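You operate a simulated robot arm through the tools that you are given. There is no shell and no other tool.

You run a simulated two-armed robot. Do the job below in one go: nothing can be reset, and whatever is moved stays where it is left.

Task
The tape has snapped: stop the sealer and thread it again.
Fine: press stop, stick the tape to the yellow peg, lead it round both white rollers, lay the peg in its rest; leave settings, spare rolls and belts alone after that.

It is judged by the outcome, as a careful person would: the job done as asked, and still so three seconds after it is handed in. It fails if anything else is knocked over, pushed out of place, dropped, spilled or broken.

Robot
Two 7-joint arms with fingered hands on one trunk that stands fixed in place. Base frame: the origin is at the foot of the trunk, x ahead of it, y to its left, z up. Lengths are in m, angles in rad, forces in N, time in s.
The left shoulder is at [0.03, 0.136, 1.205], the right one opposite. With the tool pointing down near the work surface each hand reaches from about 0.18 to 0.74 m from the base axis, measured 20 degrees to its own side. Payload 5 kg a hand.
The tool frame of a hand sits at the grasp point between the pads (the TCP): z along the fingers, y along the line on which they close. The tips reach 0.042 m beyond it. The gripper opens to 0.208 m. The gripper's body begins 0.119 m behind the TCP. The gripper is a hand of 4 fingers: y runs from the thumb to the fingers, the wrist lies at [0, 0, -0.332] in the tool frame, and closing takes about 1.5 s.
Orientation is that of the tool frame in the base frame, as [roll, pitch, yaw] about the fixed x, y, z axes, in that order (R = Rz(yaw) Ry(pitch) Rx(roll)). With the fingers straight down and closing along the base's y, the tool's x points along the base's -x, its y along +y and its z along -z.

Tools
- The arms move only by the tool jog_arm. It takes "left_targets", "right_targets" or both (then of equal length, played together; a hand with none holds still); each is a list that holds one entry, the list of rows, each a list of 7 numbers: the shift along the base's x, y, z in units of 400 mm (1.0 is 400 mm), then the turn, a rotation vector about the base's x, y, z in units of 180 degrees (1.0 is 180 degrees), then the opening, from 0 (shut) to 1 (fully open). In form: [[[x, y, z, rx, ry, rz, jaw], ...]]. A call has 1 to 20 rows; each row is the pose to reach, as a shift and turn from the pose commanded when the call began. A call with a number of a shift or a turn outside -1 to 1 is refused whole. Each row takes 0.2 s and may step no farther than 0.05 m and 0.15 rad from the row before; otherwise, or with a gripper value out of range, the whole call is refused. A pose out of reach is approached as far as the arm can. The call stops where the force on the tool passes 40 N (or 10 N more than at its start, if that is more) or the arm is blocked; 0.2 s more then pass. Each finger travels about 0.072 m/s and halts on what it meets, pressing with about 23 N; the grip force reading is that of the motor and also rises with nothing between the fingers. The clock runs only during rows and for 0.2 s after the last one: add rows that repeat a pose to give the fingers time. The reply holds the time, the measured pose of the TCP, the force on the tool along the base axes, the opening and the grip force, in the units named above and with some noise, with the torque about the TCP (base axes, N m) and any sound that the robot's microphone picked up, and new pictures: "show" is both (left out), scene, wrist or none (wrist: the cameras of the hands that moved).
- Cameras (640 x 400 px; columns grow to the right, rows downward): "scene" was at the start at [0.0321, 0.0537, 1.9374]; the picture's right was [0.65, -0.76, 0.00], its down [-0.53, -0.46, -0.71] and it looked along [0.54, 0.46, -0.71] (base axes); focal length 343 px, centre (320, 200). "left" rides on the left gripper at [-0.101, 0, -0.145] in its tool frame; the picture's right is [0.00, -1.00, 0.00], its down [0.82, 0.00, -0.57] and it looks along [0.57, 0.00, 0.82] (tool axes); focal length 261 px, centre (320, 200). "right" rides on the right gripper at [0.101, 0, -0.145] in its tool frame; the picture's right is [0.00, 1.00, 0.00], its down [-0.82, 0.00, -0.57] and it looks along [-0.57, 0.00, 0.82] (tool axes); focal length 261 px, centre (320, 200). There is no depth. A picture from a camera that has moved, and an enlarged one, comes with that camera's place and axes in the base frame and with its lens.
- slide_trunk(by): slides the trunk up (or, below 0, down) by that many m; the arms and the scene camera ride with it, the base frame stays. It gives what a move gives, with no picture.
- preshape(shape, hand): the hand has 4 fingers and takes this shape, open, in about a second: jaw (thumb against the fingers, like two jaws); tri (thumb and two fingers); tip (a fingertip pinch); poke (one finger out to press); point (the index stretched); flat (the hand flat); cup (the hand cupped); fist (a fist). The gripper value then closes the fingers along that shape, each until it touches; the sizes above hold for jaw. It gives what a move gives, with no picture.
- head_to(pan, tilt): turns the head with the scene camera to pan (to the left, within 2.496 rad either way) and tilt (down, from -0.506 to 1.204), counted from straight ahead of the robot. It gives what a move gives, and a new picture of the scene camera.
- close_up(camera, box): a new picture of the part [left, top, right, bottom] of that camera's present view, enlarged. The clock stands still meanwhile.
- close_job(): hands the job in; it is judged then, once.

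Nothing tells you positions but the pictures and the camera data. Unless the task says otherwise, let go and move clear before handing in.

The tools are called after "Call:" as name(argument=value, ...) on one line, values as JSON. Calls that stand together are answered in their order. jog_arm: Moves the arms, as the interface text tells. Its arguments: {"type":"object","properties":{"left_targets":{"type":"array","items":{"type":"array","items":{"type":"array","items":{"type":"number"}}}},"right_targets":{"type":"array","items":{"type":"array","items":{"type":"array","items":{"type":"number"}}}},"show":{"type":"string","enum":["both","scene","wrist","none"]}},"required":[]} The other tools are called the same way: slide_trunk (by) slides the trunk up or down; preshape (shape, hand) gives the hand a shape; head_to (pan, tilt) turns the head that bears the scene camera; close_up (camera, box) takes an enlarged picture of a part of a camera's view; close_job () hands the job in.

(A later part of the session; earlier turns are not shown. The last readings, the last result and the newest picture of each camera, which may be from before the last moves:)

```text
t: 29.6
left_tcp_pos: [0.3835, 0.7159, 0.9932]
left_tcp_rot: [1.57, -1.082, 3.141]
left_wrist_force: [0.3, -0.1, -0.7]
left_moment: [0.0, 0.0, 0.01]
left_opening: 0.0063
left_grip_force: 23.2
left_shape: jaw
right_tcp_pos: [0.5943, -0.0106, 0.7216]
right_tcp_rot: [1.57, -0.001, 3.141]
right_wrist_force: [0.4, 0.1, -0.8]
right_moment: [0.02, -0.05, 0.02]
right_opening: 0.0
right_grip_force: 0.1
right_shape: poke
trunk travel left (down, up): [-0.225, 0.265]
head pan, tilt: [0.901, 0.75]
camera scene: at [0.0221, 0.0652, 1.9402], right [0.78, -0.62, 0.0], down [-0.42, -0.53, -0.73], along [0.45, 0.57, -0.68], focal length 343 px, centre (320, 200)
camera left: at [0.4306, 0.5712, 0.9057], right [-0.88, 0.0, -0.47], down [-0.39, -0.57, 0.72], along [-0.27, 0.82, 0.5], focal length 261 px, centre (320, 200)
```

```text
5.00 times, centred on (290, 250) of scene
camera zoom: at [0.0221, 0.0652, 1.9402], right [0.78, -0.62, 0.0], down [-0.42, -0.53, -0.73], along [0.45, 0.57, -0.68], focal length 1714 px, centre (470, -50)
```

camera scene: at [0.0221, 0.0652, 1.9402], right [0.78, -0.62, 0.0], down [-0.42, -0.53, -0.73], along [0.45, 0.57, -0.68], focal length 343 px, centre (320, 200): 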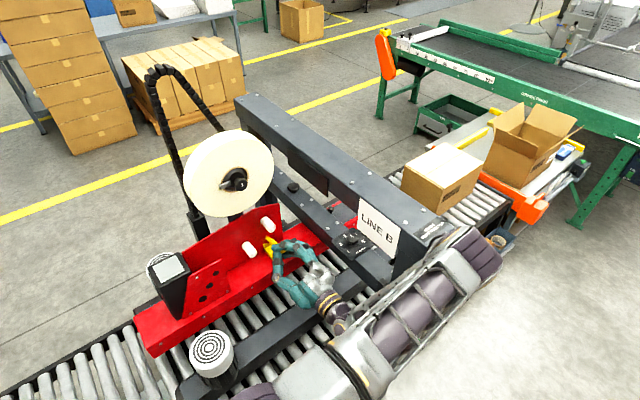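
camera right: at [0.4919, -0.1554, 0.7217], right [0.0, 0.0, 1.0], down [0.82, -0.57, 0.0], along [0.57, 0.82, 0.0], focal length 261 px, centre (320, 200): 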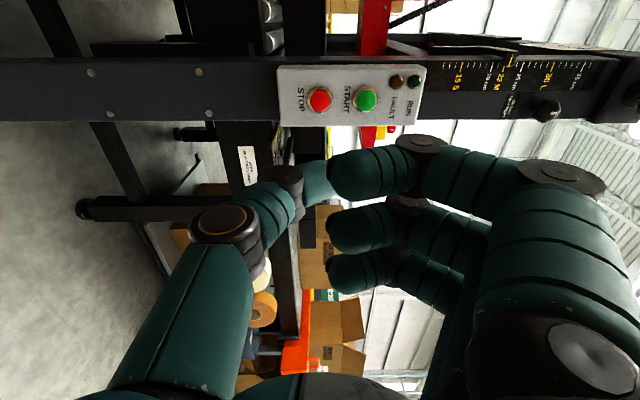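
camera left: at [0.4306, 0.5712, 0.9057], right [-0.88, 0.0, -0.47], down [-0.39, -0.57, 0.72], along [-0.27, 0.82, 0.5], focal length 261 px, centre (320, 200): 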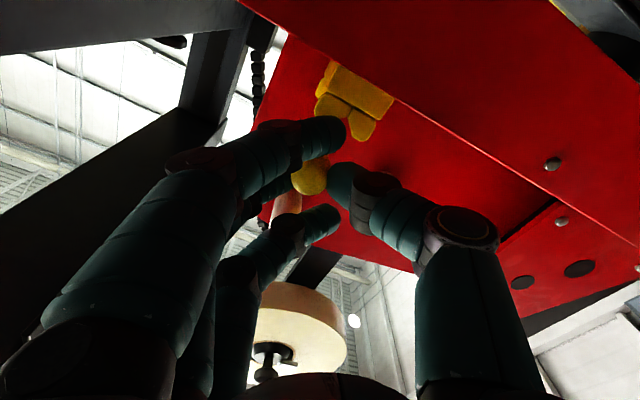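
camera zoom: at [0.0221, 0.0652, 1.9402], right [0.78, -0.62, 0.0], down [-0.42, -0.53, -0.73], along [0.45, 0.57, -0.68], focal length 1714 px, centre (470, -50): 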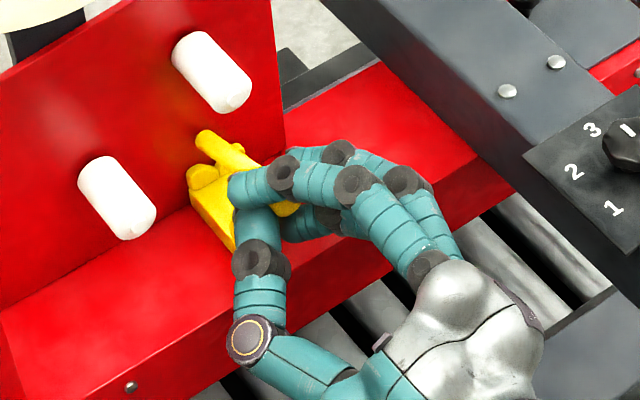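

The peg is out of its rest and held. I zoom in to measure how the bar is pointing in the grip.

Call:
close_up(camera="scene", box=[262, 228, 312, 268])

Call:
close_up(camera="left", box=[270, 110, 390, 210])

```text
10.00 times, centred on (287, 248) of scene
camera zoom: at [0.0221, 0.0652, 1.9402], right [0.78, -0.62, 0.0], down [-0.42, -0.53, -0.73], along [0.45, 0.57, -0.68], focal length 3427 px, centre (650, -280)
```

zoom: 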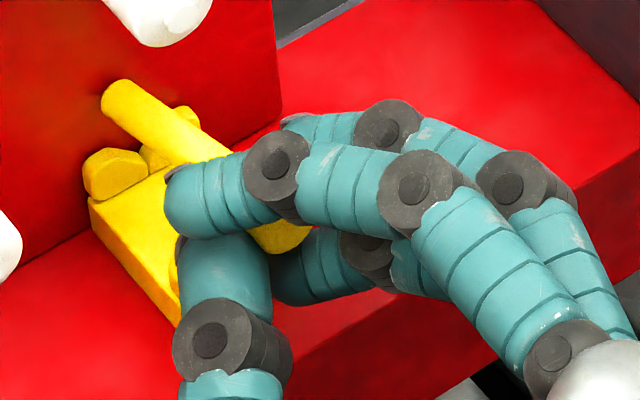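

```text
4.00 times, centred on (330, 160) of left
camera zoom: at [0.4306, 0.5712, 0.9057], right [-0.88, 0.0, -0.47], down [-0.39, -0.57, 0.72], along [-0.27, 0.82, 0.5], focal length 1043 px, centre (280, 360)
```

zoom: 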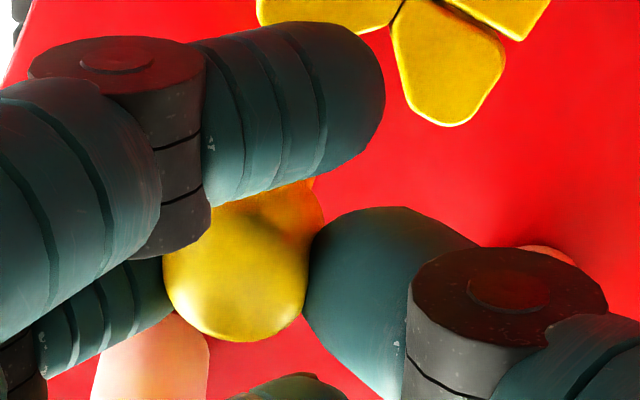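

The bar points along +y with only about 5° yaw and 6° droop. I straighten that by a small turn of the hand and carry the peg up between the two rollers (no tape on it yet) toward the underside of the roll.

Call:
jog_arm(left_targets=[[[-0.03, 0, 0.01, 0.011, 0, -0.009, 0.05], [-0.065, 0, 0.03, 0.022, 0, -0.018, 0.05], [-0.105, 0, 0.06, 0.033, 0, -0.027, 0.05], [-0.139, 0, 0.0875, 0.033, 0, -0.027, 0.05], [-0.146, 0, 0.14, 0.033, 0, -0.027, 0.05], [-0.146, 0, 0.2, 0.033, 0, -0.027, 0.05], [-0.146, 0, 0.2525, 0.033, 0, -0.027, 0.05], [-0.146, 0, 0.315, 0.033, 0, -0.027, 0.05], [-0.146, 0, 0.3775, 0.033, 0, -0.027, 0.05]]], show="both")

Call:
close_up(camera="scene", box=[180, 120, 340, 260])

Call:
close_up(camera="left", box=[180, 60, 480, 260])

```text
t: 31.6
left_tcp_pos: [0.3251, 0.7157, 1.1449]
left_tcp_rot: [1.353, -1.077, -3.031]
left_wrist_force: [-0.5, 0.4, -1.0]
left_moment: [-0.06, -0.02, -0.05]
left_opening: 0.0063
left_grip_force: 23.4
left_shape: jaw
right_tcp_pos: [0.5934, -0.0111, 0.7224]
right_tcp_rot: [1.571, -0.002, -3.141]
right_wrist_force: [-0.5, -0.1, -0.1]
right_moment: [-0.01, -0.02, -0.01]
right_opening: 0.0
right_grip_force: 0.1
right_shape: poke
trunk travel left (down, up): [-0.225, 0.265]
head pan, tilt: [0.901, 0.75]
camera scene: at [0.0212, 0.0652, 1.9403], right [0.78, -0.62, 0.0], down [-0.42, -0.53, -0.73], along [0.45, 0.57, -0.68], focal length 343 px, centre (320, 200)
camera left: at [0.3609, 0.5767, 1.042], right [-0.88, 0.12, -0.47], down [-0.44, -0.61, 0.66], along [-0.2, 0.78, 0.59], focal length 261 px, centre (320, 200)
```

scene: 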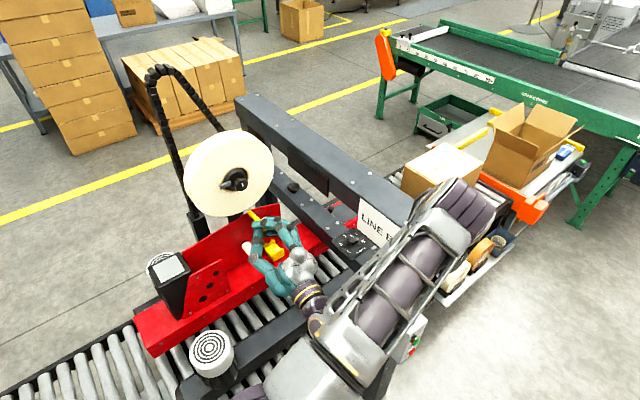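
left: 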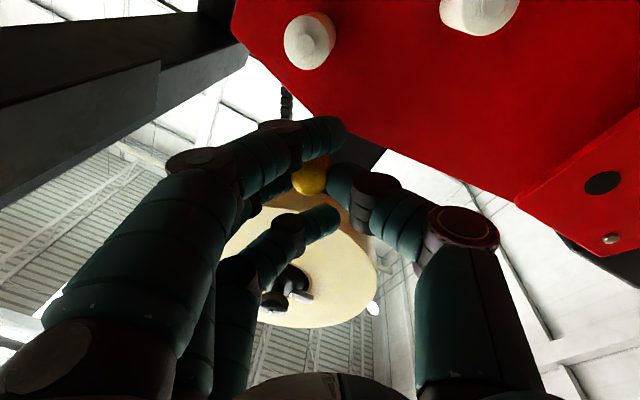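

```text
2.86 times, centred on (260, 190) of scene
camera zoom: at [0.0212, 0.0652, 1.9403], right [0.78, -0.62, 0.0], down [-0.42, -0.53, -0.73], along [0.45, 0.57, -0.68], focal length 979 px, centre (491, 229)
```

zoom: 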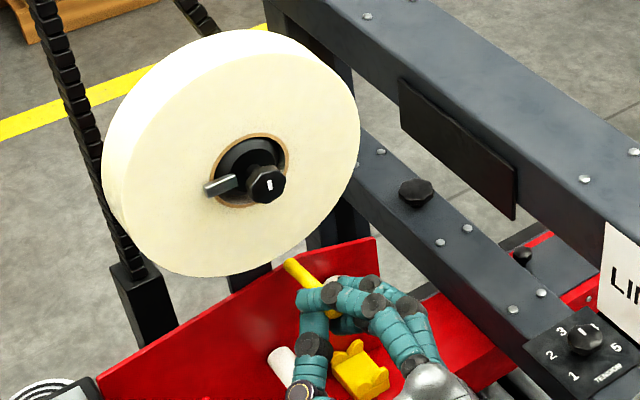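

```text
2.00 times, centred on (330, 160) of left
camera zoom: at [0.3609, 0.5767, 1.042], right [-0.88, 0.12, -0.47], down [-0.44, -0.61, 0.66], along [-0.2, 0.78, 0.59], focal length 521 px, centre (300, 280)
```

zoom: 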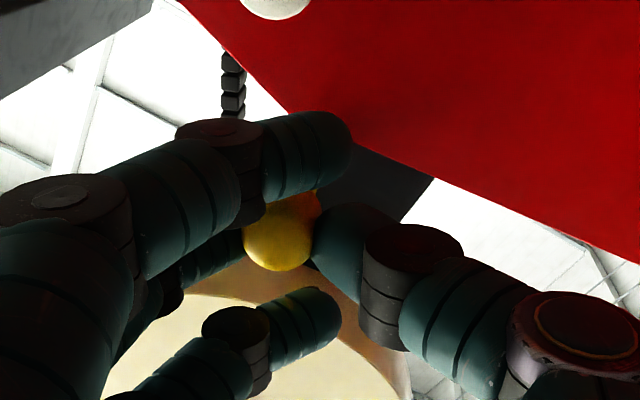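

The peg is just below the roll's lower right side. I raise it in small steps until it touches the tape on the roll.

Call:
jog_arm(left_targets=[[[0, 0, 0.03, 0, 0, 0, 0.05], [0, 0, 0.06, 0, 0, 0, 0.05], [0, 0, 0.085, 0, 0, 0, 0.05], [0, 0, 0.1, 0, 0, 0, 0.05]]], show="wrist")

Call:
close_up(camera="scene", box=[200, 150, 320, 250])

```text
t: 32.6
left_tcp_pos: [0.3257, 0.7139, 1.1838]
left_tcp_rot: [1.353, -1.076, -3.033]
left_wrist_force: [-0.1, 0.4, -0.3]
left_moment: [-0.06, 0.01, -0.03]
left_opening: 0.0063
left_grip_force: 22.6
left_shape: jaw
right_tcp_pos: [0.595, -0.0106, 0.7212]
right_tcp_rot: [1.571, 0.0, -3.14]
right_wrist_force: [0.8, 0.3, -0.3]
right_moment: [0.03, 0.02, -0.02]
right_opening: 0.0002
right_grip_force: 0.0
right_shape: poke
trunk travel left (down, up): [-0.225, 0.265]
head pan, tilt: [0.901, 0.75]
camera left: at [0.3605, 0.5757, 1.0816], right [-0.88, 0.12, -0.47], down [-0.44, -0.61, 0.66], along [-0.2, 0.78, 0.59], focal length 261 px, centre (320, 200)
```

left: 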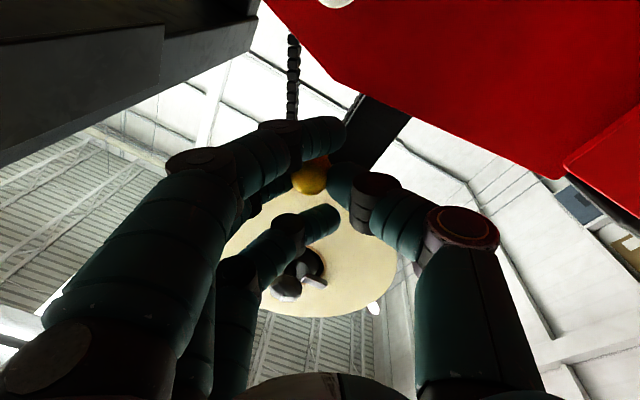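

```text
4.00 times, centred on (260, 200) of scene
camera zoom: at [0.0223, 0.0652, 1.9402], right [0.78, -0.62, 0.0], down [-0.42, -0.53, -0.73], along [0.45, 0.57, -0.68], focal length 1371 px, centre (560, 200)
```

zoom: 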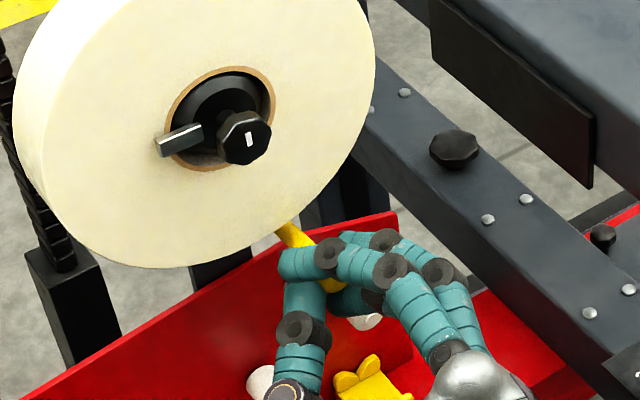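

No contact yet; the bar is just slipping under the roll's rim. A few more small steps up.

Call:
jog_arm(left_targets=[[[0, 0, 0.01, 0, 0, 0, 0.05], [0, 0, 0.02, 0, 0, 0, 0.05], [0, 0, 0.03, 0, 0, 0, 0.05]]], show="none")

Call:
close_up(camera="scene", box=[200, 150, 320, 250])

Call:
close_up(camera="left", box=[220, 100, 420, 240])

```text
t: 33.4
left_tcp_pos: [0.325, 0.7136, 1.1964]
left_tcp_rot: [1.352, -1.077, -3.033]
left_wrist_force: [0.1, -0.6, -0.5]
left_moment: [-0.05, -0.01, -0.01]
left_opening: 0.0062
left_grip_force: 23.7
left_shape: jaw
right_tcp_pos: [0.5949, -0.0114, 0.7224]
right_tcp_rot: [1.571, 0.0, -3.141]
right_wrist_force: [0.0, -0.2, -0.1]
right_moment: [-0.03, 0.02, -0.01]
right_opening: 0.0001
right_grip_force: 0.1
right_shape: poke
trunk travel left (down, up): [-0.225, 0.265]
head pan, tilt: [0.901, 0.75]
```

```text
4.00 times, centred on (260, 200) of scene
camera zoom: at [0.0218, 0.0653, 1.9402], right [0.78, -0.62, 0.0], down [-0.42, -0.53, -0.73], along [0.45, 0.57, -0.68], focal length 1371 px, centre (560, 200)
```

zoom: 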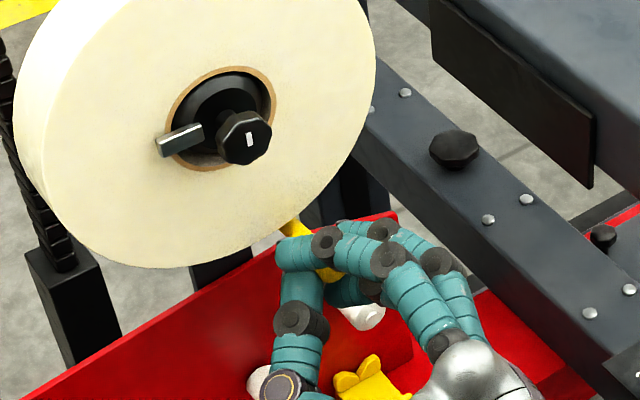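

```text
2.86 times, centred on (320, 170) of left
camera zoom: at [0.3595, 0.5754, 1.0936], right [-0.88, 0.12, -0.47], down [-0.44, -0.61, 0.66], along [-0.2, 0.78, 0.59], focal length 745 px, centre (320, 286)
```

zoom: 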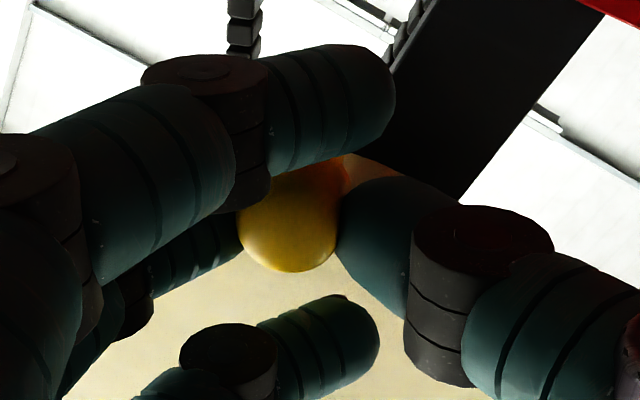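

Still no contact force. I continue upward with the same small steps.

Call:
jog_arm(left_targets=[[[0, 0, 0.01, 0, 0, 0, 0.05], [0, 0, 0.02, 0, 0, 0, 0.05]]], show="none")

Call:
close_up(camera="scene", box=[200, 150, 320, 250])

```text
t: 34.0
left_tcp_pos: [0.3252, 0.7129, 1.2048]
left_tcp_rot: [1.352, -1.079, -3.033]
left_wrist_force: [-0.1, -0.6, 0.1]
left_moment: [-0.05, 0.02, -0.04]
left_opening: 0.006
left_grip_force: 23.3
left_shape: jaw
right_tcp_pos: [0.5937, -0.0101, 0.722]
right_tcp_rot: [1.57, 0.0, -3.141]
right_wrist_force: [-0.1, 1.1, 0.0]
right_moment: [-0.03, -0.01, 0.02]
right_opening: 0.0
right_grip_force: 0.0
right_shape: poke
trunk travel left (down, up): [-0.225, 0.265]
head pan, tilt: [0.901, 0.75]
```

```text
4.00 times, centred on (260, 200) of scene
camera zoom: at [0.0222, 0.0652, 1.9402], right [0.78, -0.62, 0.0], down [-0.42, -0.53, -0.73], along [0.45, 0.57, -0.68], focal length 1371 px, centre (560, 200)
```

zoom: 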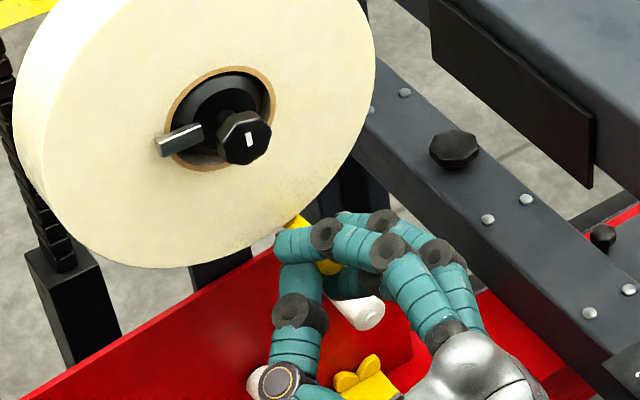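

Continuing up gently; still no force.

Call:
jog_arm(left_targets=[[[0, 0, 0.01, 0, 0, 0, 0.05], [0, 0, 0.02, 0, 0, 0, 0.05]]], show="none")

Call:
close_up(camera="scene", box=[230, 170, 310, 240])

Call:
close_up(camera="left", box=[260, 110, 400, 210])

```text
t: 34.6
left_tcp_pos: [0.3249, 0.7143, 1.2129]
left_tcp_rot: [1.35, -1.078, -3.034]
left_wrist_force: [0.0, -0.2, -2.5]
left_moment: [-0.18, 0.03, -0.05]
left_opening: 0.0062
left_grip_force: 22.8
left_shape: jaw
right_tcp_pos: [0.5935, -0.011, 0.7213]
right_tcp_rot: [1.572, 0.001, -3.14]
right_wrist_force: [0.6, -0.7, -0.3]
right_moment: [0.01, -0.02, -0.02]
right_opening: 0.0
right_grip_force: 0.1
right_shape: poke
trunk travel left (down, up): [-0.225, 0.265]
head pan, tilt: [0.901, 0.75]
```

```text
5.71 times, centred on (270, 205) of scene
camera zoom: at [0.0222, 0.0655, 1.9402], right [0.78, -0.62, 0.0], down [-0.42, -0.53, -0.73], along [0.45, 0.57, -0.68], focal length 1958 px, centre (606, 171)
```

zoom: 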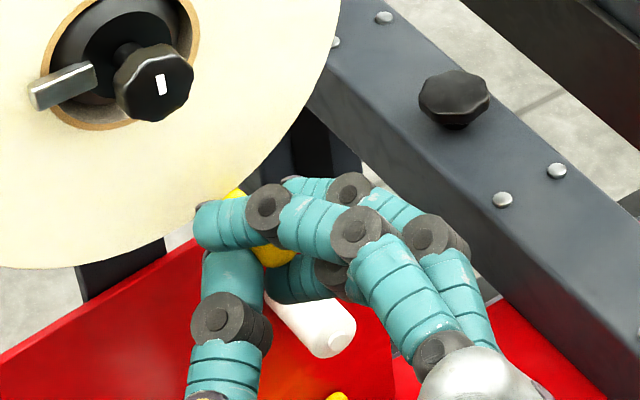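

```text
4.00 times, centred on (330, 160) of left
camera zoom: at [0.3597, 0.576, 1.1099], right [-0.88, 0.12, -0.47], down [-0.44, -0.61, 0.66], along [-0.2, 0.78, 0.59], focal length 1043 px, centre (280, 360)
```

zoom: 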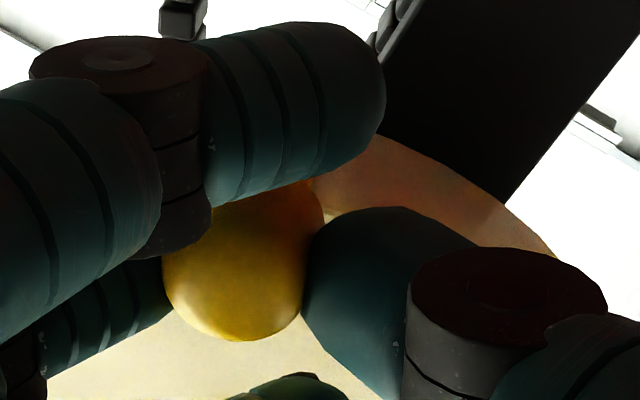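

First contact: about 2.5 N downward on the tool. I press a touch more, then draw down a little to see whether tape follows.

Call:
jog_arm(left_targets=[[[0, 0, 0.01, 0, 0, 0, 0.05], [0, 0, 0.01, 0, 0, 0, 0.05], [0, 0, 0.01, 0, 0, 0, 0.05]]], show="none")

Call:
close_up(camera="left", box=[260, 110, 400, 210])

Call:
close_up(camera="scene", box=[230, 170, 310, 240])

```text
t: 35.4
left_tcp_pos: [0.3247, 0.7143, 1.2164]
left_tcp_rot: [1.351, -1.077, -3.035]
left_wrist_force: [-0.1, -1.7, -3.8]
left_moment: [-0.23, -0.01, -0.07]
left_opening: 0.0064
left_grip_force: 23.0
left_shape: jaw
right_tcp_pos: [0.5938, -0.0096, 0.7208]
right_tcp_rot: [1.573, -0.002, -3.141]
right_wrist_force: [-0.8, 0.4, -0.9]
right_moment: [0.01, -0.02, 0.0]
right_opening: 0.0
right_grip_force: 0.0
right_shape: poke
trunk travel left (down, up): [-0.225, 0.265]
head pan, tilt: [0.901, 0.75]
```

```text
4.00 times, centred on (330, 160) of left
camera zoom: at [0.3599, 0.5763, 1.1139], right [-0.88, 0.12, -0.47], down [-0.44, -0.61, 0.66], along [-0.2, 0.78, 0.59], focal length 1043 px, centre (280, 360)
```

zoom: 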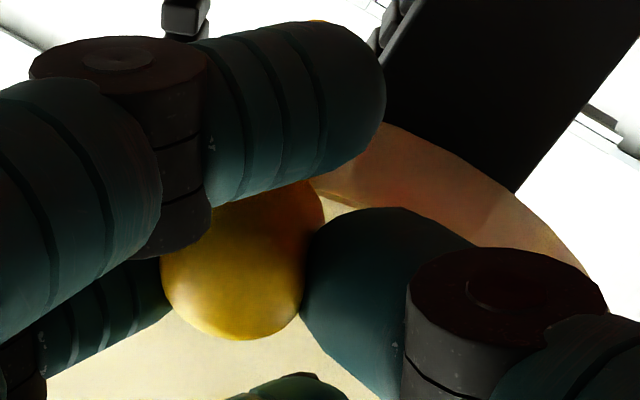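

```text
5.71 times, centred on (270, 205) of scene
camera zoom: at [0.0222, 0.0654, 1.9402], right [0.78, -0.62, 0.0], down [-0.42, -0.53, -0.73], along [0.45, 0.57, -0.68], focal length 1958 px, centre (606, 171)
```

zoom: 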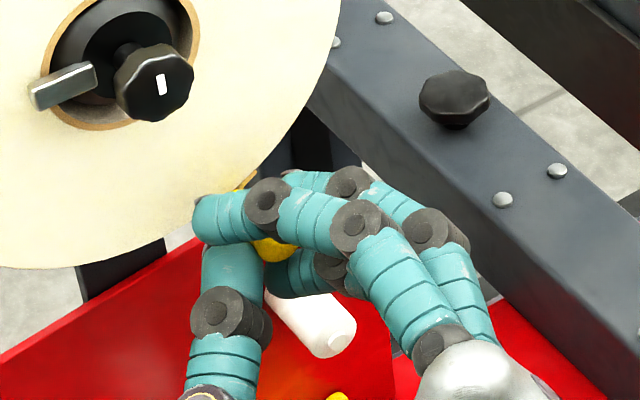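

The bar is being tilted in the grip by the press, so that is enough. I back away down and look for a strand.

Call:
jog_arm(left_targets=[[[0.005, 0, -0.02, 0, 0, 0, 0.05], [0.01, 0, -0.05, 0, 0, 0, 0.05], [0.015, 0, -0.09, 0, 0, 0, 0.05]]], show="both")

Call:
close_up(camera="scene", box=[220, 170, 320, 260])

Call:
close_up(camera="left", box=[230, 60, 430, 210])

```text
t: 36.2
left_tcp_pos: [0.3317, 0.7139, 1.1803]
left_tcp_rot: [1.352, -1.078, -3.033]
left_wrist_force: [-0.1, 0.3, -0.3]
left_moment: [0.0, 0.01, 0.03]
left_opening: 0.0063
left_grip_force: 22.6
left_shape: jaw
right_tcp_pos: [0.5946, -0.0097, 0.7212]
right_tcp_rot: [1.571, 0.001, 3.14]
right_wrist_force: [-0.3, 0.6, -0.4]
right_moment: [-0.03, -0.02, 0.01]
right_opening: 0.0
right_grip_force: 0.1
right_shape: poke
trunk travel left (down, up): [-0.225, 0.265]
head pan, tilt: [0.901, 0.75]
camera scene: at [0.0226, 0.0658, 1.9401], right [0.78, -0.62, 0.0], down [-0.42, -0.53, -0.73], along [0.45, 0.57, -0.68], focal length 343 px, centre (320, 200)
camera left: at [0.3667, 0.5756, 1.0778], right [-0.88, 0.12, -0.47], down [-0.44, -0.61, 0.66], along [-0.2, 0.78, 0.59], focal length 261 px, centre (320, 200)
```

scene: 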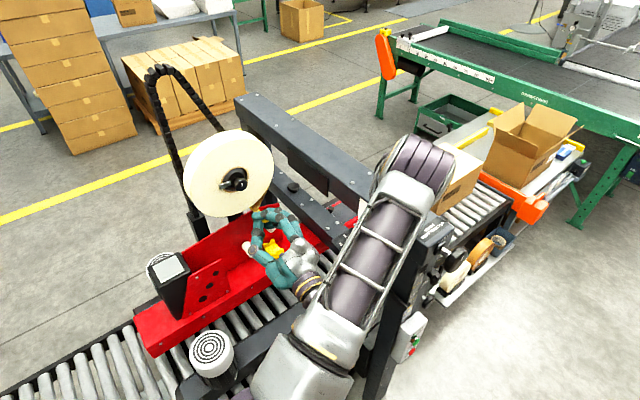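
left: 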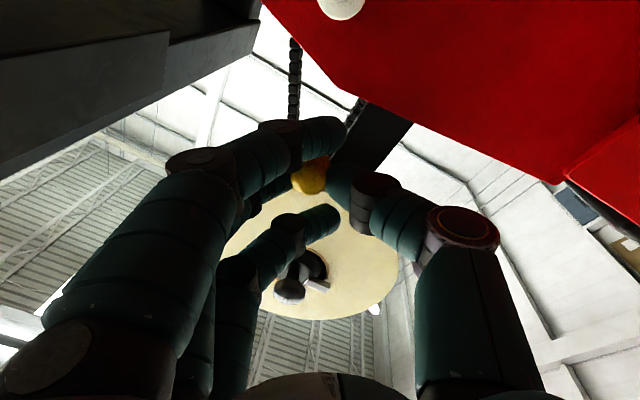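

```text
4.44 times, centred on (270, 215) of scene
camera zoom: at [0.0226, 0.0658, 1.9401], right [0.78, -0.62, 0.0], down [-0.42, -0.53, -0.73], along [0.45, 0.57, -0.68], focal length 1523 px, centre (542, 133)
```

zoom: 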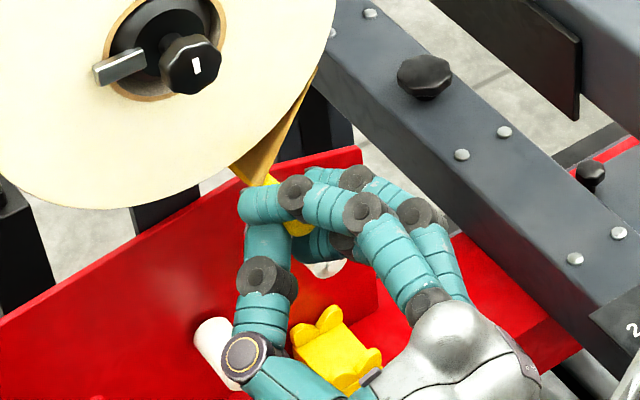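

```text
2.67 times, centred on (330, 135) of left
camera zoom: at [0.3667, 0.5756, 1.0778], right [-0.88, 0.12, -0.47], down [-0.44, -0.61, 0.66], along [-0.2, 0.78, 0.59], focal length 695 px, centre (293, 373)
```

zoom: 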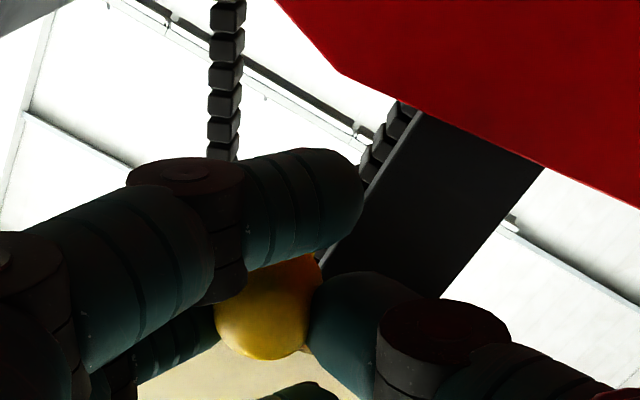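

The tape has stuck: a tan strip now runs from the roll's +x side down to the peg's bar. I zoom in to see the bar's tilt and the strip.

Call:
close_up(camera="scene", box=[245, 175, 305, 225])

Call:
close_up(camera="left", box=[280, 110, 370, 200])

```text
8.00 times, centred on (275, 200) of scene
camera zoom: at [0.0226, 0.0658, 1.9401], right [0.78, -0.62, 0.0], down [-0.42, -0.53, -0.73], along [0.45, 0.57, -0.68], focal length 2742 px, centre (680, 200)
```

zoom: 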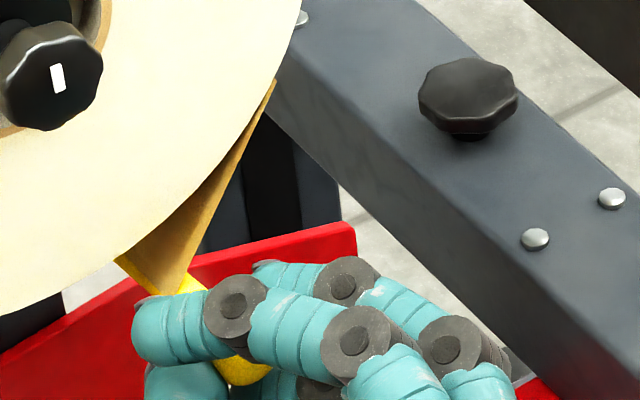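

```text
4.44 times, centred on (325, 155) of left
camera zoom: at [0.3667, 0.5756, 1.0778], right [-0.88, 0.12, -0.47], down [-0.44, -0.61, 0.66], along [-0.2, 0.78, 0.59], focal length 1158 px, centre (298, 400)
```

zoom: 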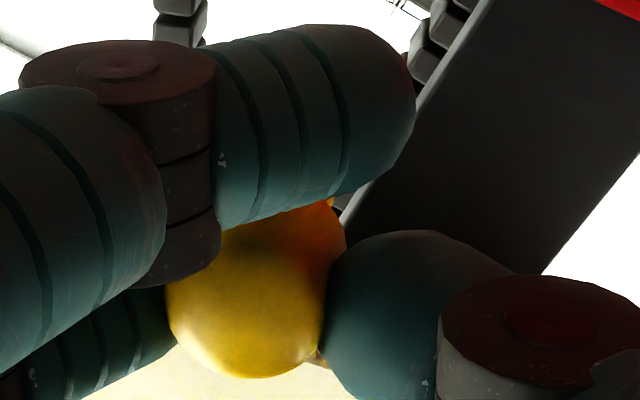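

The strip leaves the roll on its +x side, so I'll lead it down the +x side of the upper roller, left between the rollers, over and down the -x side of the lower roller, under it and back to the rest. First I roll the hand further (about 24°) so nothing will foul the base at the end, straightening the bar partly at the same time.

Call:
jog_arm(left_targets=[[[0, 0, -0.01, 0.0083, -0.0333, -0.0064, 0.05], [0, 0, -0.02, 0.0167, -0.0667, -0.0128, 0.05], [0, 0, -0.03, 0.025, -0.1, -0.0192, 0.05], [0, 0, -0.04, 0.0333, -0.1333, -0.0256, 0.05]]], show="both")

Call:
close_up(camera="scene", box=[220, 160, 320, 250])

Call:
close_up(camera="left", box=[250, 80, 410, 210])

```text
t: 37.2
left_tcp_pos: [0.3299, 0.7137, 1.1656]
left_tcp_rot: [1.258, -0.648, -3.042]
left_wrist_force: [1.1, 0.0, -0.4]
left_moment: [-0.04, -0.02, 0.0]
left_opening: 0.0063
left_grip_force: 22.9
left_shape: jaw
right_tcp_pos: [0.5941, -0.0106, 0.7218]
right_tcp_rot: [1.569, -0.001, 3.141]
right_wrist_force: [-0.2, 0.5, -0.6]
right_moment: [-0.01, 0.0, -0.01]
right_opening: 0.0
right_grip_force: 0.1
right_shape: poke
trunk travel left (down, up): [-0.225, 0.265]
head pan, tilt: [0.901, 0.75]
camera scene: at [0.0223, 0.0655, 1.9402], right [0.78, -0.62, 0.0], down [-0.42, -0.53, -0.73], along [0.45, 0.57, -0.68], focal length 343 px, centre (320, 200)
camera left: at [0.3977, 0.582, 1.0701], right [-0.6, 0.25, -0.76], down [-0.71, -0.62, 0.35], along [-0.38, 0.75, 0.54], focal length 261 px, centre (320, 200)
```

scene: 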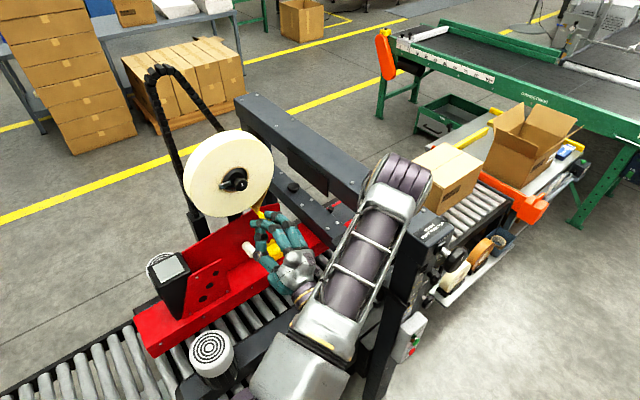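
left: 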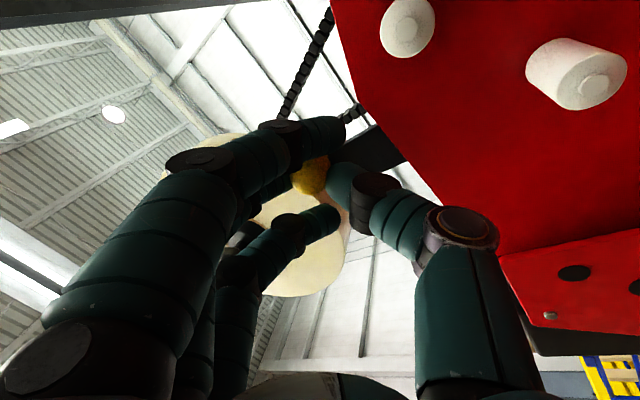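

```text
4.44 times, centred on (270, 205) of scene
camera zoom: at [0.0223, 0.0655, 1.9402], right [0.78, -0.62, 0.0], down [-0.42, -0.53, -0.73], along [0.45, 0.57, -0.68], focal length 1523 px, centre (542, 178)
```

zoom: 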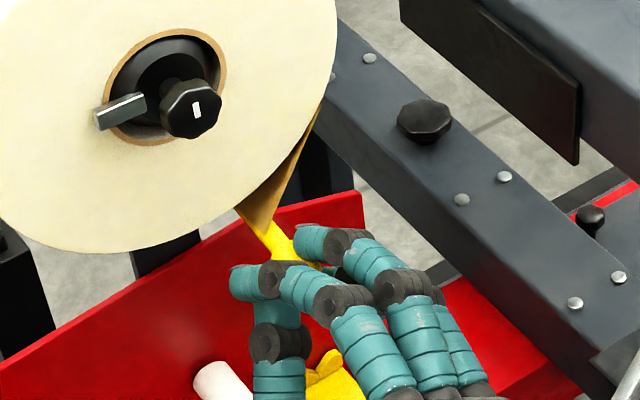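

```text
3.08 times, centred on (330, 145) of left
camera zoom: at [0.3977, 0.582, 1.0701], right [-0.6, 0.25, -0.76], down [-0.71, -0.62, 0.35], along [-0.38, 0.75, 0.54], focal length 802 px, centre (289, 369)
```

zoom: 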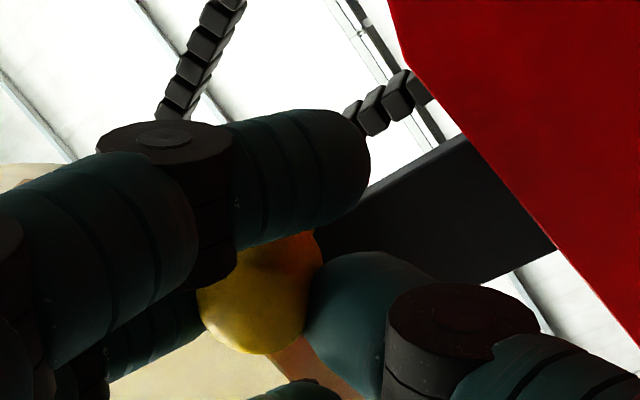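

The knob sits at about [0.337, 0.743, 1.18] with the bar only 9° drooped and the tape taut to it. I now move diagonally down to the +x side, above and right of the upper roller.

Call:
jog_arm(left_targets=[[[0.032, 0, -0.0325, 0, 0, 0, 0.05], [0.0638, 0, -0.065, 0, 0, 0, 0.05], [0.1013, 0, -0.09, 0, 0, 0, 0.05], [0.1388, 0, -0.115, 0, 0, 0, 0.05], [0.176, 0, -0.146, 0, 0, 0, 0.05], [0.2138, 0, -0.1775, 0, 0, 0, 0.05]]], show="both")

Call:
close_up(camera="scene", box=[220, 160, 340, 270])

Call:
close_up(camera="left", box=[250, 40, 450, 210])

```text
t: 38.6
left_tcp_pos: [0.4177, 0.7125, 1.0936]
left_tcp_rot: [1.259, -0.648, -3.041]
left_wrist_force: [0.2, -0.4, -1.0]
left_moment: [-0.02, -0.01, 0.02]
left_opening: 0.0063
left_grip_force: 23.7
left_shape: jaw
right_tcp_pos: [0.5938, -0.0107, 0.7222]
right_tcp_rot: [1.572, 0.0, 3.141]
right_wrist_force: [-0.2, 0.7, 0.1]
right_moment: [0.02, 0.02, 0.0]
right_opening: 0.0
right_grip_force: 0.1
right_shape: poke
trunk travel left (down, up): [-0.225, 0.265]
head pan, tilt: [0.901, 0.75]
camera scene: at [0.0228, 0.0651, 1.9402], right [0.78, -0.62, 0.0], down [-0.42, -0.53, -0.73], along [0.45, 0.57, -0.68], focal length 343 px, centre (320, 200)
camera left: at [0.4827, 0.581, 0.9982], right [-0.6, 0.25, -0.76], down [-0.7, -0.62, 0.35], along [-0.38, 0.75, 0.54], focal length 261 px, centre (320, 200)
```

scene: 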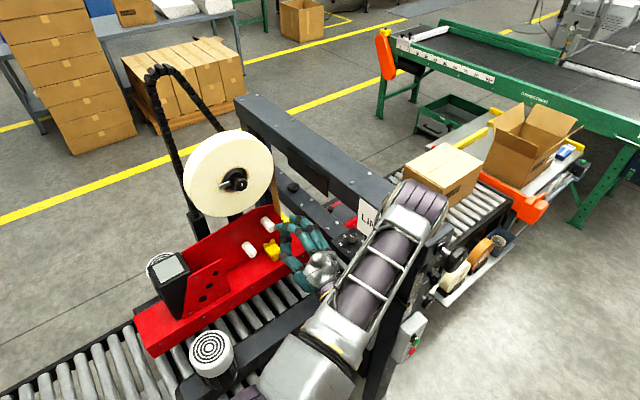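
left: 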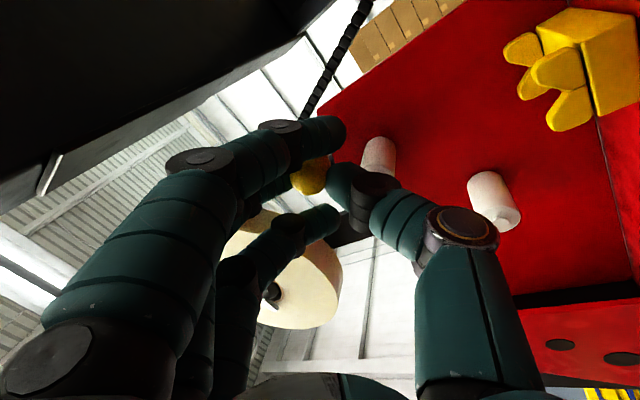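

```text
3.64 times, centred on (280, 215) of scene
camera zoom: at [0.0228, 0.0651, 1.9402], right [0.78, -0.62, 0.0], down [-0.42, -0.53, -0.73], along [0.45, 0.57, -0.68], focal length 1246 px, centre (466, 146)
```

zoom: 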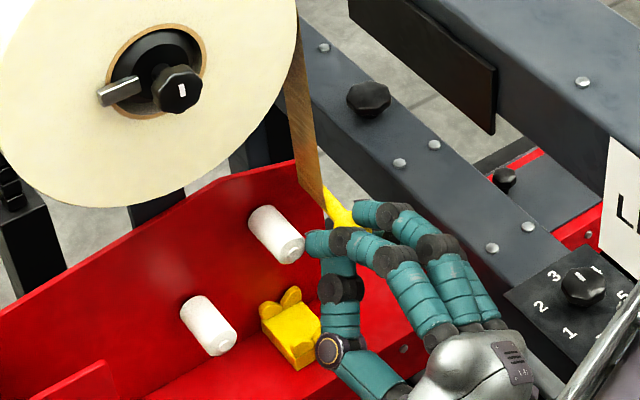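

```text
2.35 times, centred on (350, 125) of left
camera zoom: at [0.4827, 0.581, 0.9982], right [-0.6, 0.25, -0.76], down [-0.7, -0.62, 0.35], along [-0.38, 0.75, 0.54], focal length 613 px, centre (249, 376)
```

zoom: 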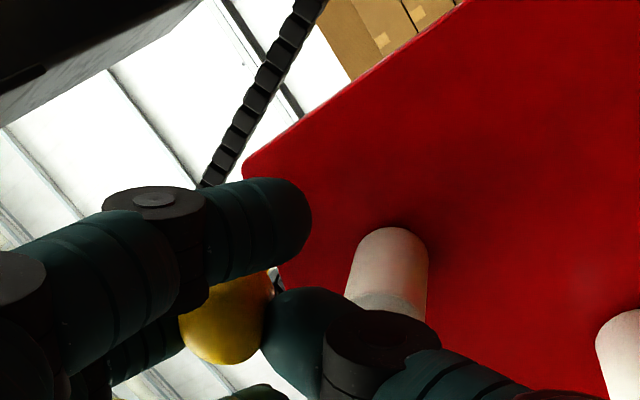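

The strip now runs straight down from the roll's +x side. I check the bar's attitude closely before going down past the roller.

Call:
close_up(camera="scene", box=[285, 190, 335, 230])

Call:
close_up(camera="left", box=[280, 100, 380, 210])

```text
10.00 times, centred on (310, 210) of scene
camera zoom: at [0.0228, 0.0651, 1.9402], right [0.78, -0.62, 0.0], down [-0.42, -0.53, -0.73], along [0.45, 0.57, -0.68], focal length 3427 px, centre (420, 100)
```

zoom: 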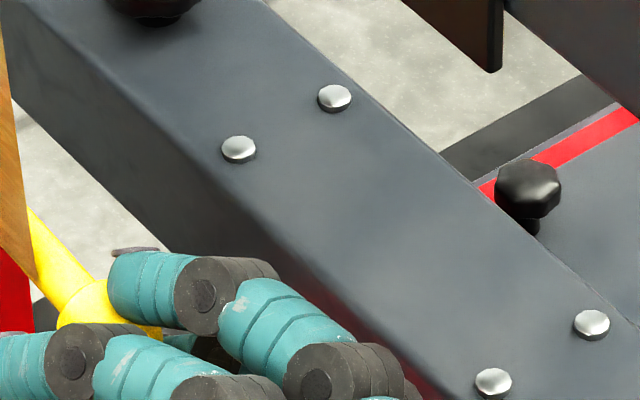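

```text
3.64 times, centred on (330, 155) of left
camera zoom: at [0.4827, 0.581, 0.9982], right [-0.6, 0.25, -0.76], down [-0.7, -0.62, 0.35], along [-0.38, 0.75, 0.54], focal length 948 px, centre (284, 364)
```

zoom: 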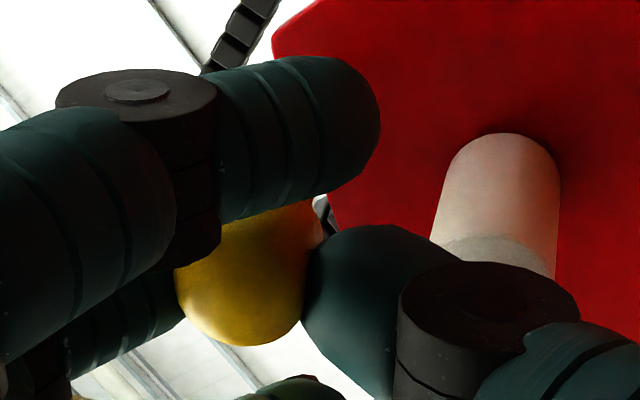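

Call:
close_up(camera="scene", box=[265, 180, 325, 230])

```text
8.00 times, centred on (295, 205) of scene
camera zoom: at [0.0228, 0.0651, 1.9402], right [0.78, -0.62, 0.0], down [-0.42, -0.53, -0.73], along [0.45, 0.57, -0.68], focal length 2742 px, centre (520, 160)
```

zoom: 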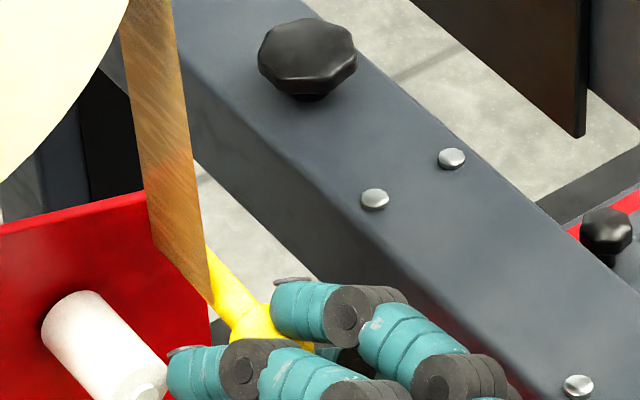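

The bar is parallel to y at x≈0.42, z≈1.10, with the strip hanging straight to it. I go down past the +x side of the upper roller to z≈1.02.

Call:
jog_arm(left_targets=[[[0.0125, 0, -0.05, 0, 0, 0, 0.05], [0.0125, 0, -0.1, 0, 0, 0, 0.05], [0.0125, 0, -0.15, 0, 0, 0, 0.05], [0.0125, 0, -0.205, 0, 0, 0, 0.05]]], show="both")

Call:
close_up(camera="scene", box=[220, 170, 340, 280])

Call:
close_up(camera="scene", box=[255, 200, 315, 250])

Call:
close_up(camera="left", box=[250, 60, 450, 220])

```text
t: 39.6
left_tcp_pos: [0.4209, 0.7127, 1.0115]
left_tcp_rot: [1.259, -0.65, -3.044]
left_wrist_force: [0.3, 0.0, 0.8]
left_moment: [-0.06, -0.01, 0.01]
left_opening: 0.0064
left_grip_force: 22.7
left_shape: jaw
right_tcp_pos: [0.595, -0.0105, 0.7224]
right_tcp_rot: [1.57, 0.001, -3.14]
right_wrist_force: [0.6, -0.1, 0.4]
right_moment: [0.01, 0.03, 0.01]
right_opening: 0.0
right_grip_force: 0.0
right_shape: poke
trunk travel left (down, up): [-0.225, 0.265]
head pan, tilt: [0.901, 0.75]
camera scene: at [0.0224, 0.0655, 1.9402], right [0.78, -0.62, 0.0], down [-0.42, -0.53, -0.73], along [0.45, 0.57, -0.68], focal length 343 px, centre (320, 200)
camera left: at [0.487, 0.5812, 0.9165], right [-0.6, 0.25, -0.76], down [-0.7, -0.62, 0.35], along [-0.38, 0.75, 0.54], focal length 261 px, centre (320, 200)
```

scene: 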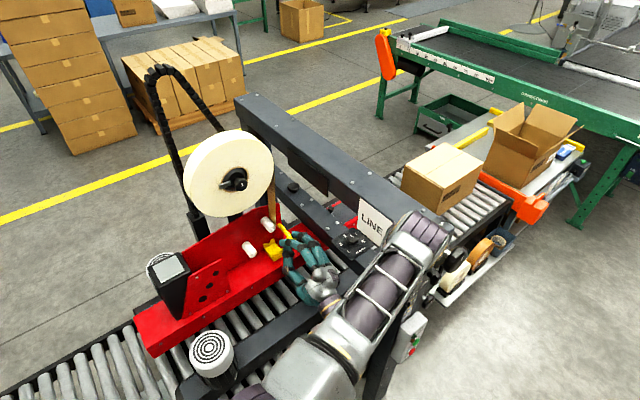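
left: 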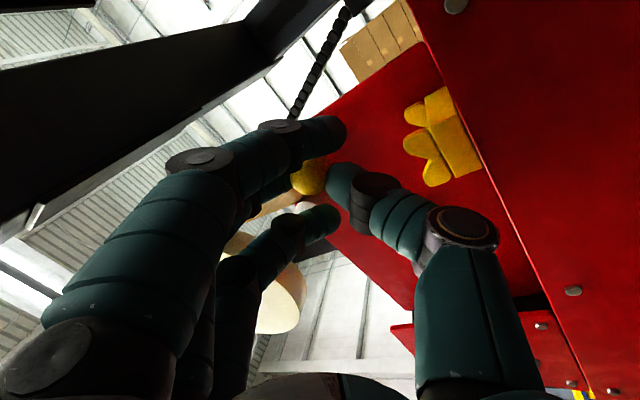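

```text
3.64 times, centred on (280, 225) of scene
camera zoom: at [0.0224, 0.0655, 1.9402], right [0.78, -0.62, 0.0], down [-0.42, -0.53, -0.73], along [0.45, 0.57, -0.68], focal length 1246 px, centre (466, 109)
```

zoom: 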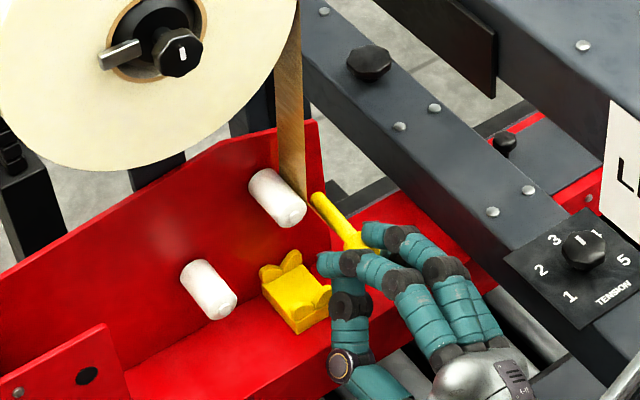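

```text
8.00 times, centred on (285, 225) of scene
camera zoom: at [0.0224, 0.0655, 1.9402], right [0.78, -0.62, 0.0], down [-0.42, -0.53, -0.73], along [0.45, 0.57, -0.68], focal length 2742 px, centre (600, 0)
```

zoom: 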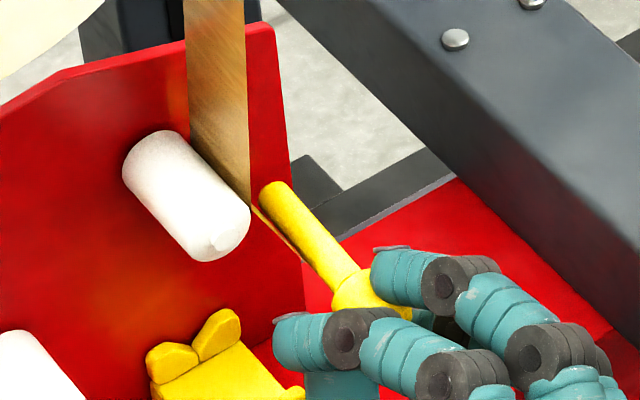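

```text
2.50 times, centred on (350, 140) of left
camera zoom: at [0.487, 0.5812, 0.9165], right [-0.6, 0.25, -0.76], down [-0.7, -0.62, 0.35], along [-0.38, 0.75, 0.54], focal length 652 px, centre (245, 350)
```

zoom: 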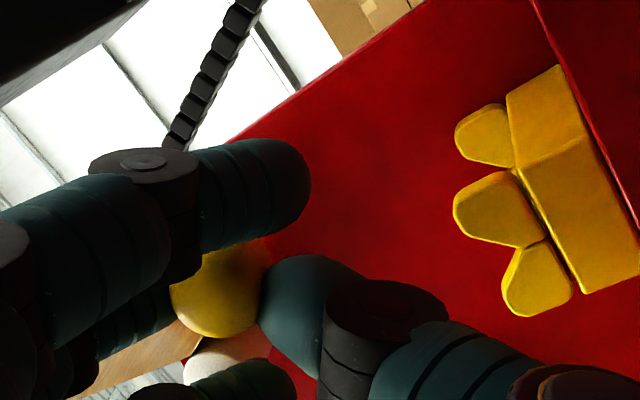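

The peg is now below and right of the upper roller at about [0.432, 1.024] (x, z). Next I pass beneath the upper roller toward -x, into the gap between the rollers.

Call:
jog_arm(left_targets=[[[-0.005, 0, -0.03, 0, 0, 0, 0.05], [-0.055, 0, -0.0325, 0, 0, 0, 0.05], [-0.105, 0, -0.03, 0, 0, 0, 0.05], [-0.15, 0, -0.0175, 0, 0, 0, 0.05], [-0.1975, 0, 0.005, 0, 0, 0, 0.05], [-0.2425, 0, 0.035, 0, 0, 0, 0.05]]], show="both")

Call:
close_up(camera="scene", box=[220, 190, 320, 280])

Call:
close_up(camera="left", box=[250, 40, 450, 220])

```text
t: 41.0
left_tcp_pos: [0.3243, 0.7166, 1.0261]
left_tcp_rot: [1.261, -0.649, -3.044]
left_wrist_force: [1.1, 1.1, -0.8]
left_moment: [0.12, 0.02, 0.04]
left_opening: 0.0061
left_grip_force: 23.1
left_shape: jaw
right_tcp_pos: [0.5943, -0.0084, 0.7237]
right_tcp_rot: [1.575, -0.001, -3.14]
right_wrist_force: [0.2, 1.5, 0.2]
right_moment: [-0.03, -0.02, -0.01]
right_opening: 0.0001
right_grip_force: 0.1
right_shape: poke
trunk travel left (down, up): [-0.225, 0.265]
head pan, tilt: [0.901, 0.75]
camera scene: at [0.0227, 0.0697, 1.9399], right [0.78, -0.62, 0.0], down [-0.42, -0.54, -0.73], along [0.45, 0.57, -0.68], focal length 343 px, centre (320, 200)
camera left: at [0.3917, 0.5849, 0.9302], right [-0.6, 0.25, -0.76], down [-0.7, -0.61, 0.35], along [-0.38, 0.75, 0.54], focal length 261 px, centre (320, 200)
```

scene: 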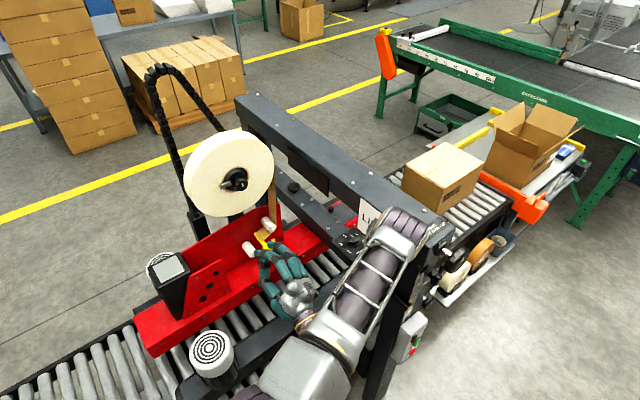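
left: 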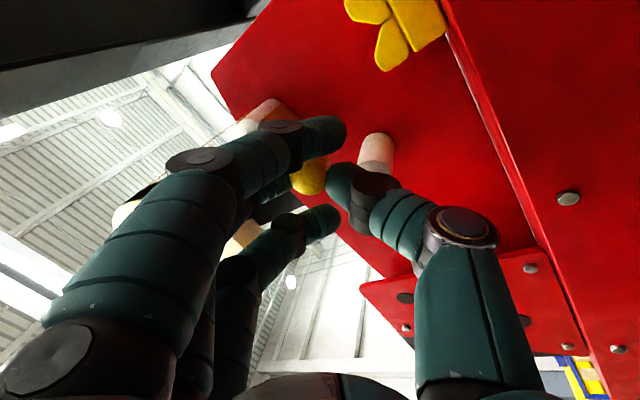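

```text
4.44 times, centred on (270, 235) of scene
camera zoom: at [0.0227, 0.0697, 1.9399], right [0.78, -0.62, 0.0], down [-0.42, -0.54, -0.73], along [0.45, 0.57, -0.68], focal length 1523 px, centre (542, 44)
```

zoom: 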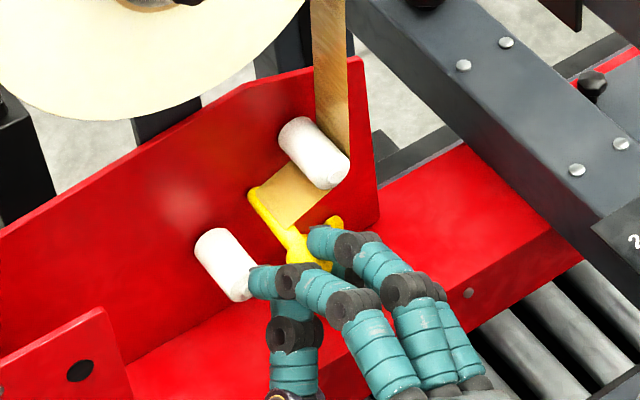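

```text
2.22 times, centred on (350, 130) of left
camera zoom: at [0.3917, 0.5849, 0.9302], right [-0.6, 0.25, -0.76], down [-0.7, -0.61, 0.35], along [-0.38, 0.75, 0.54], focal length 579 px, centre (253, 356)
```

zoom: 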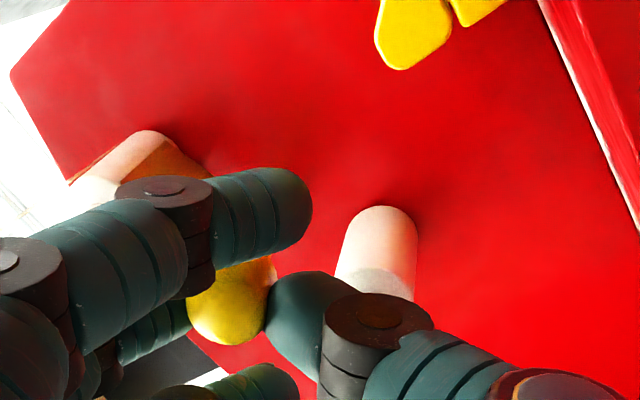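

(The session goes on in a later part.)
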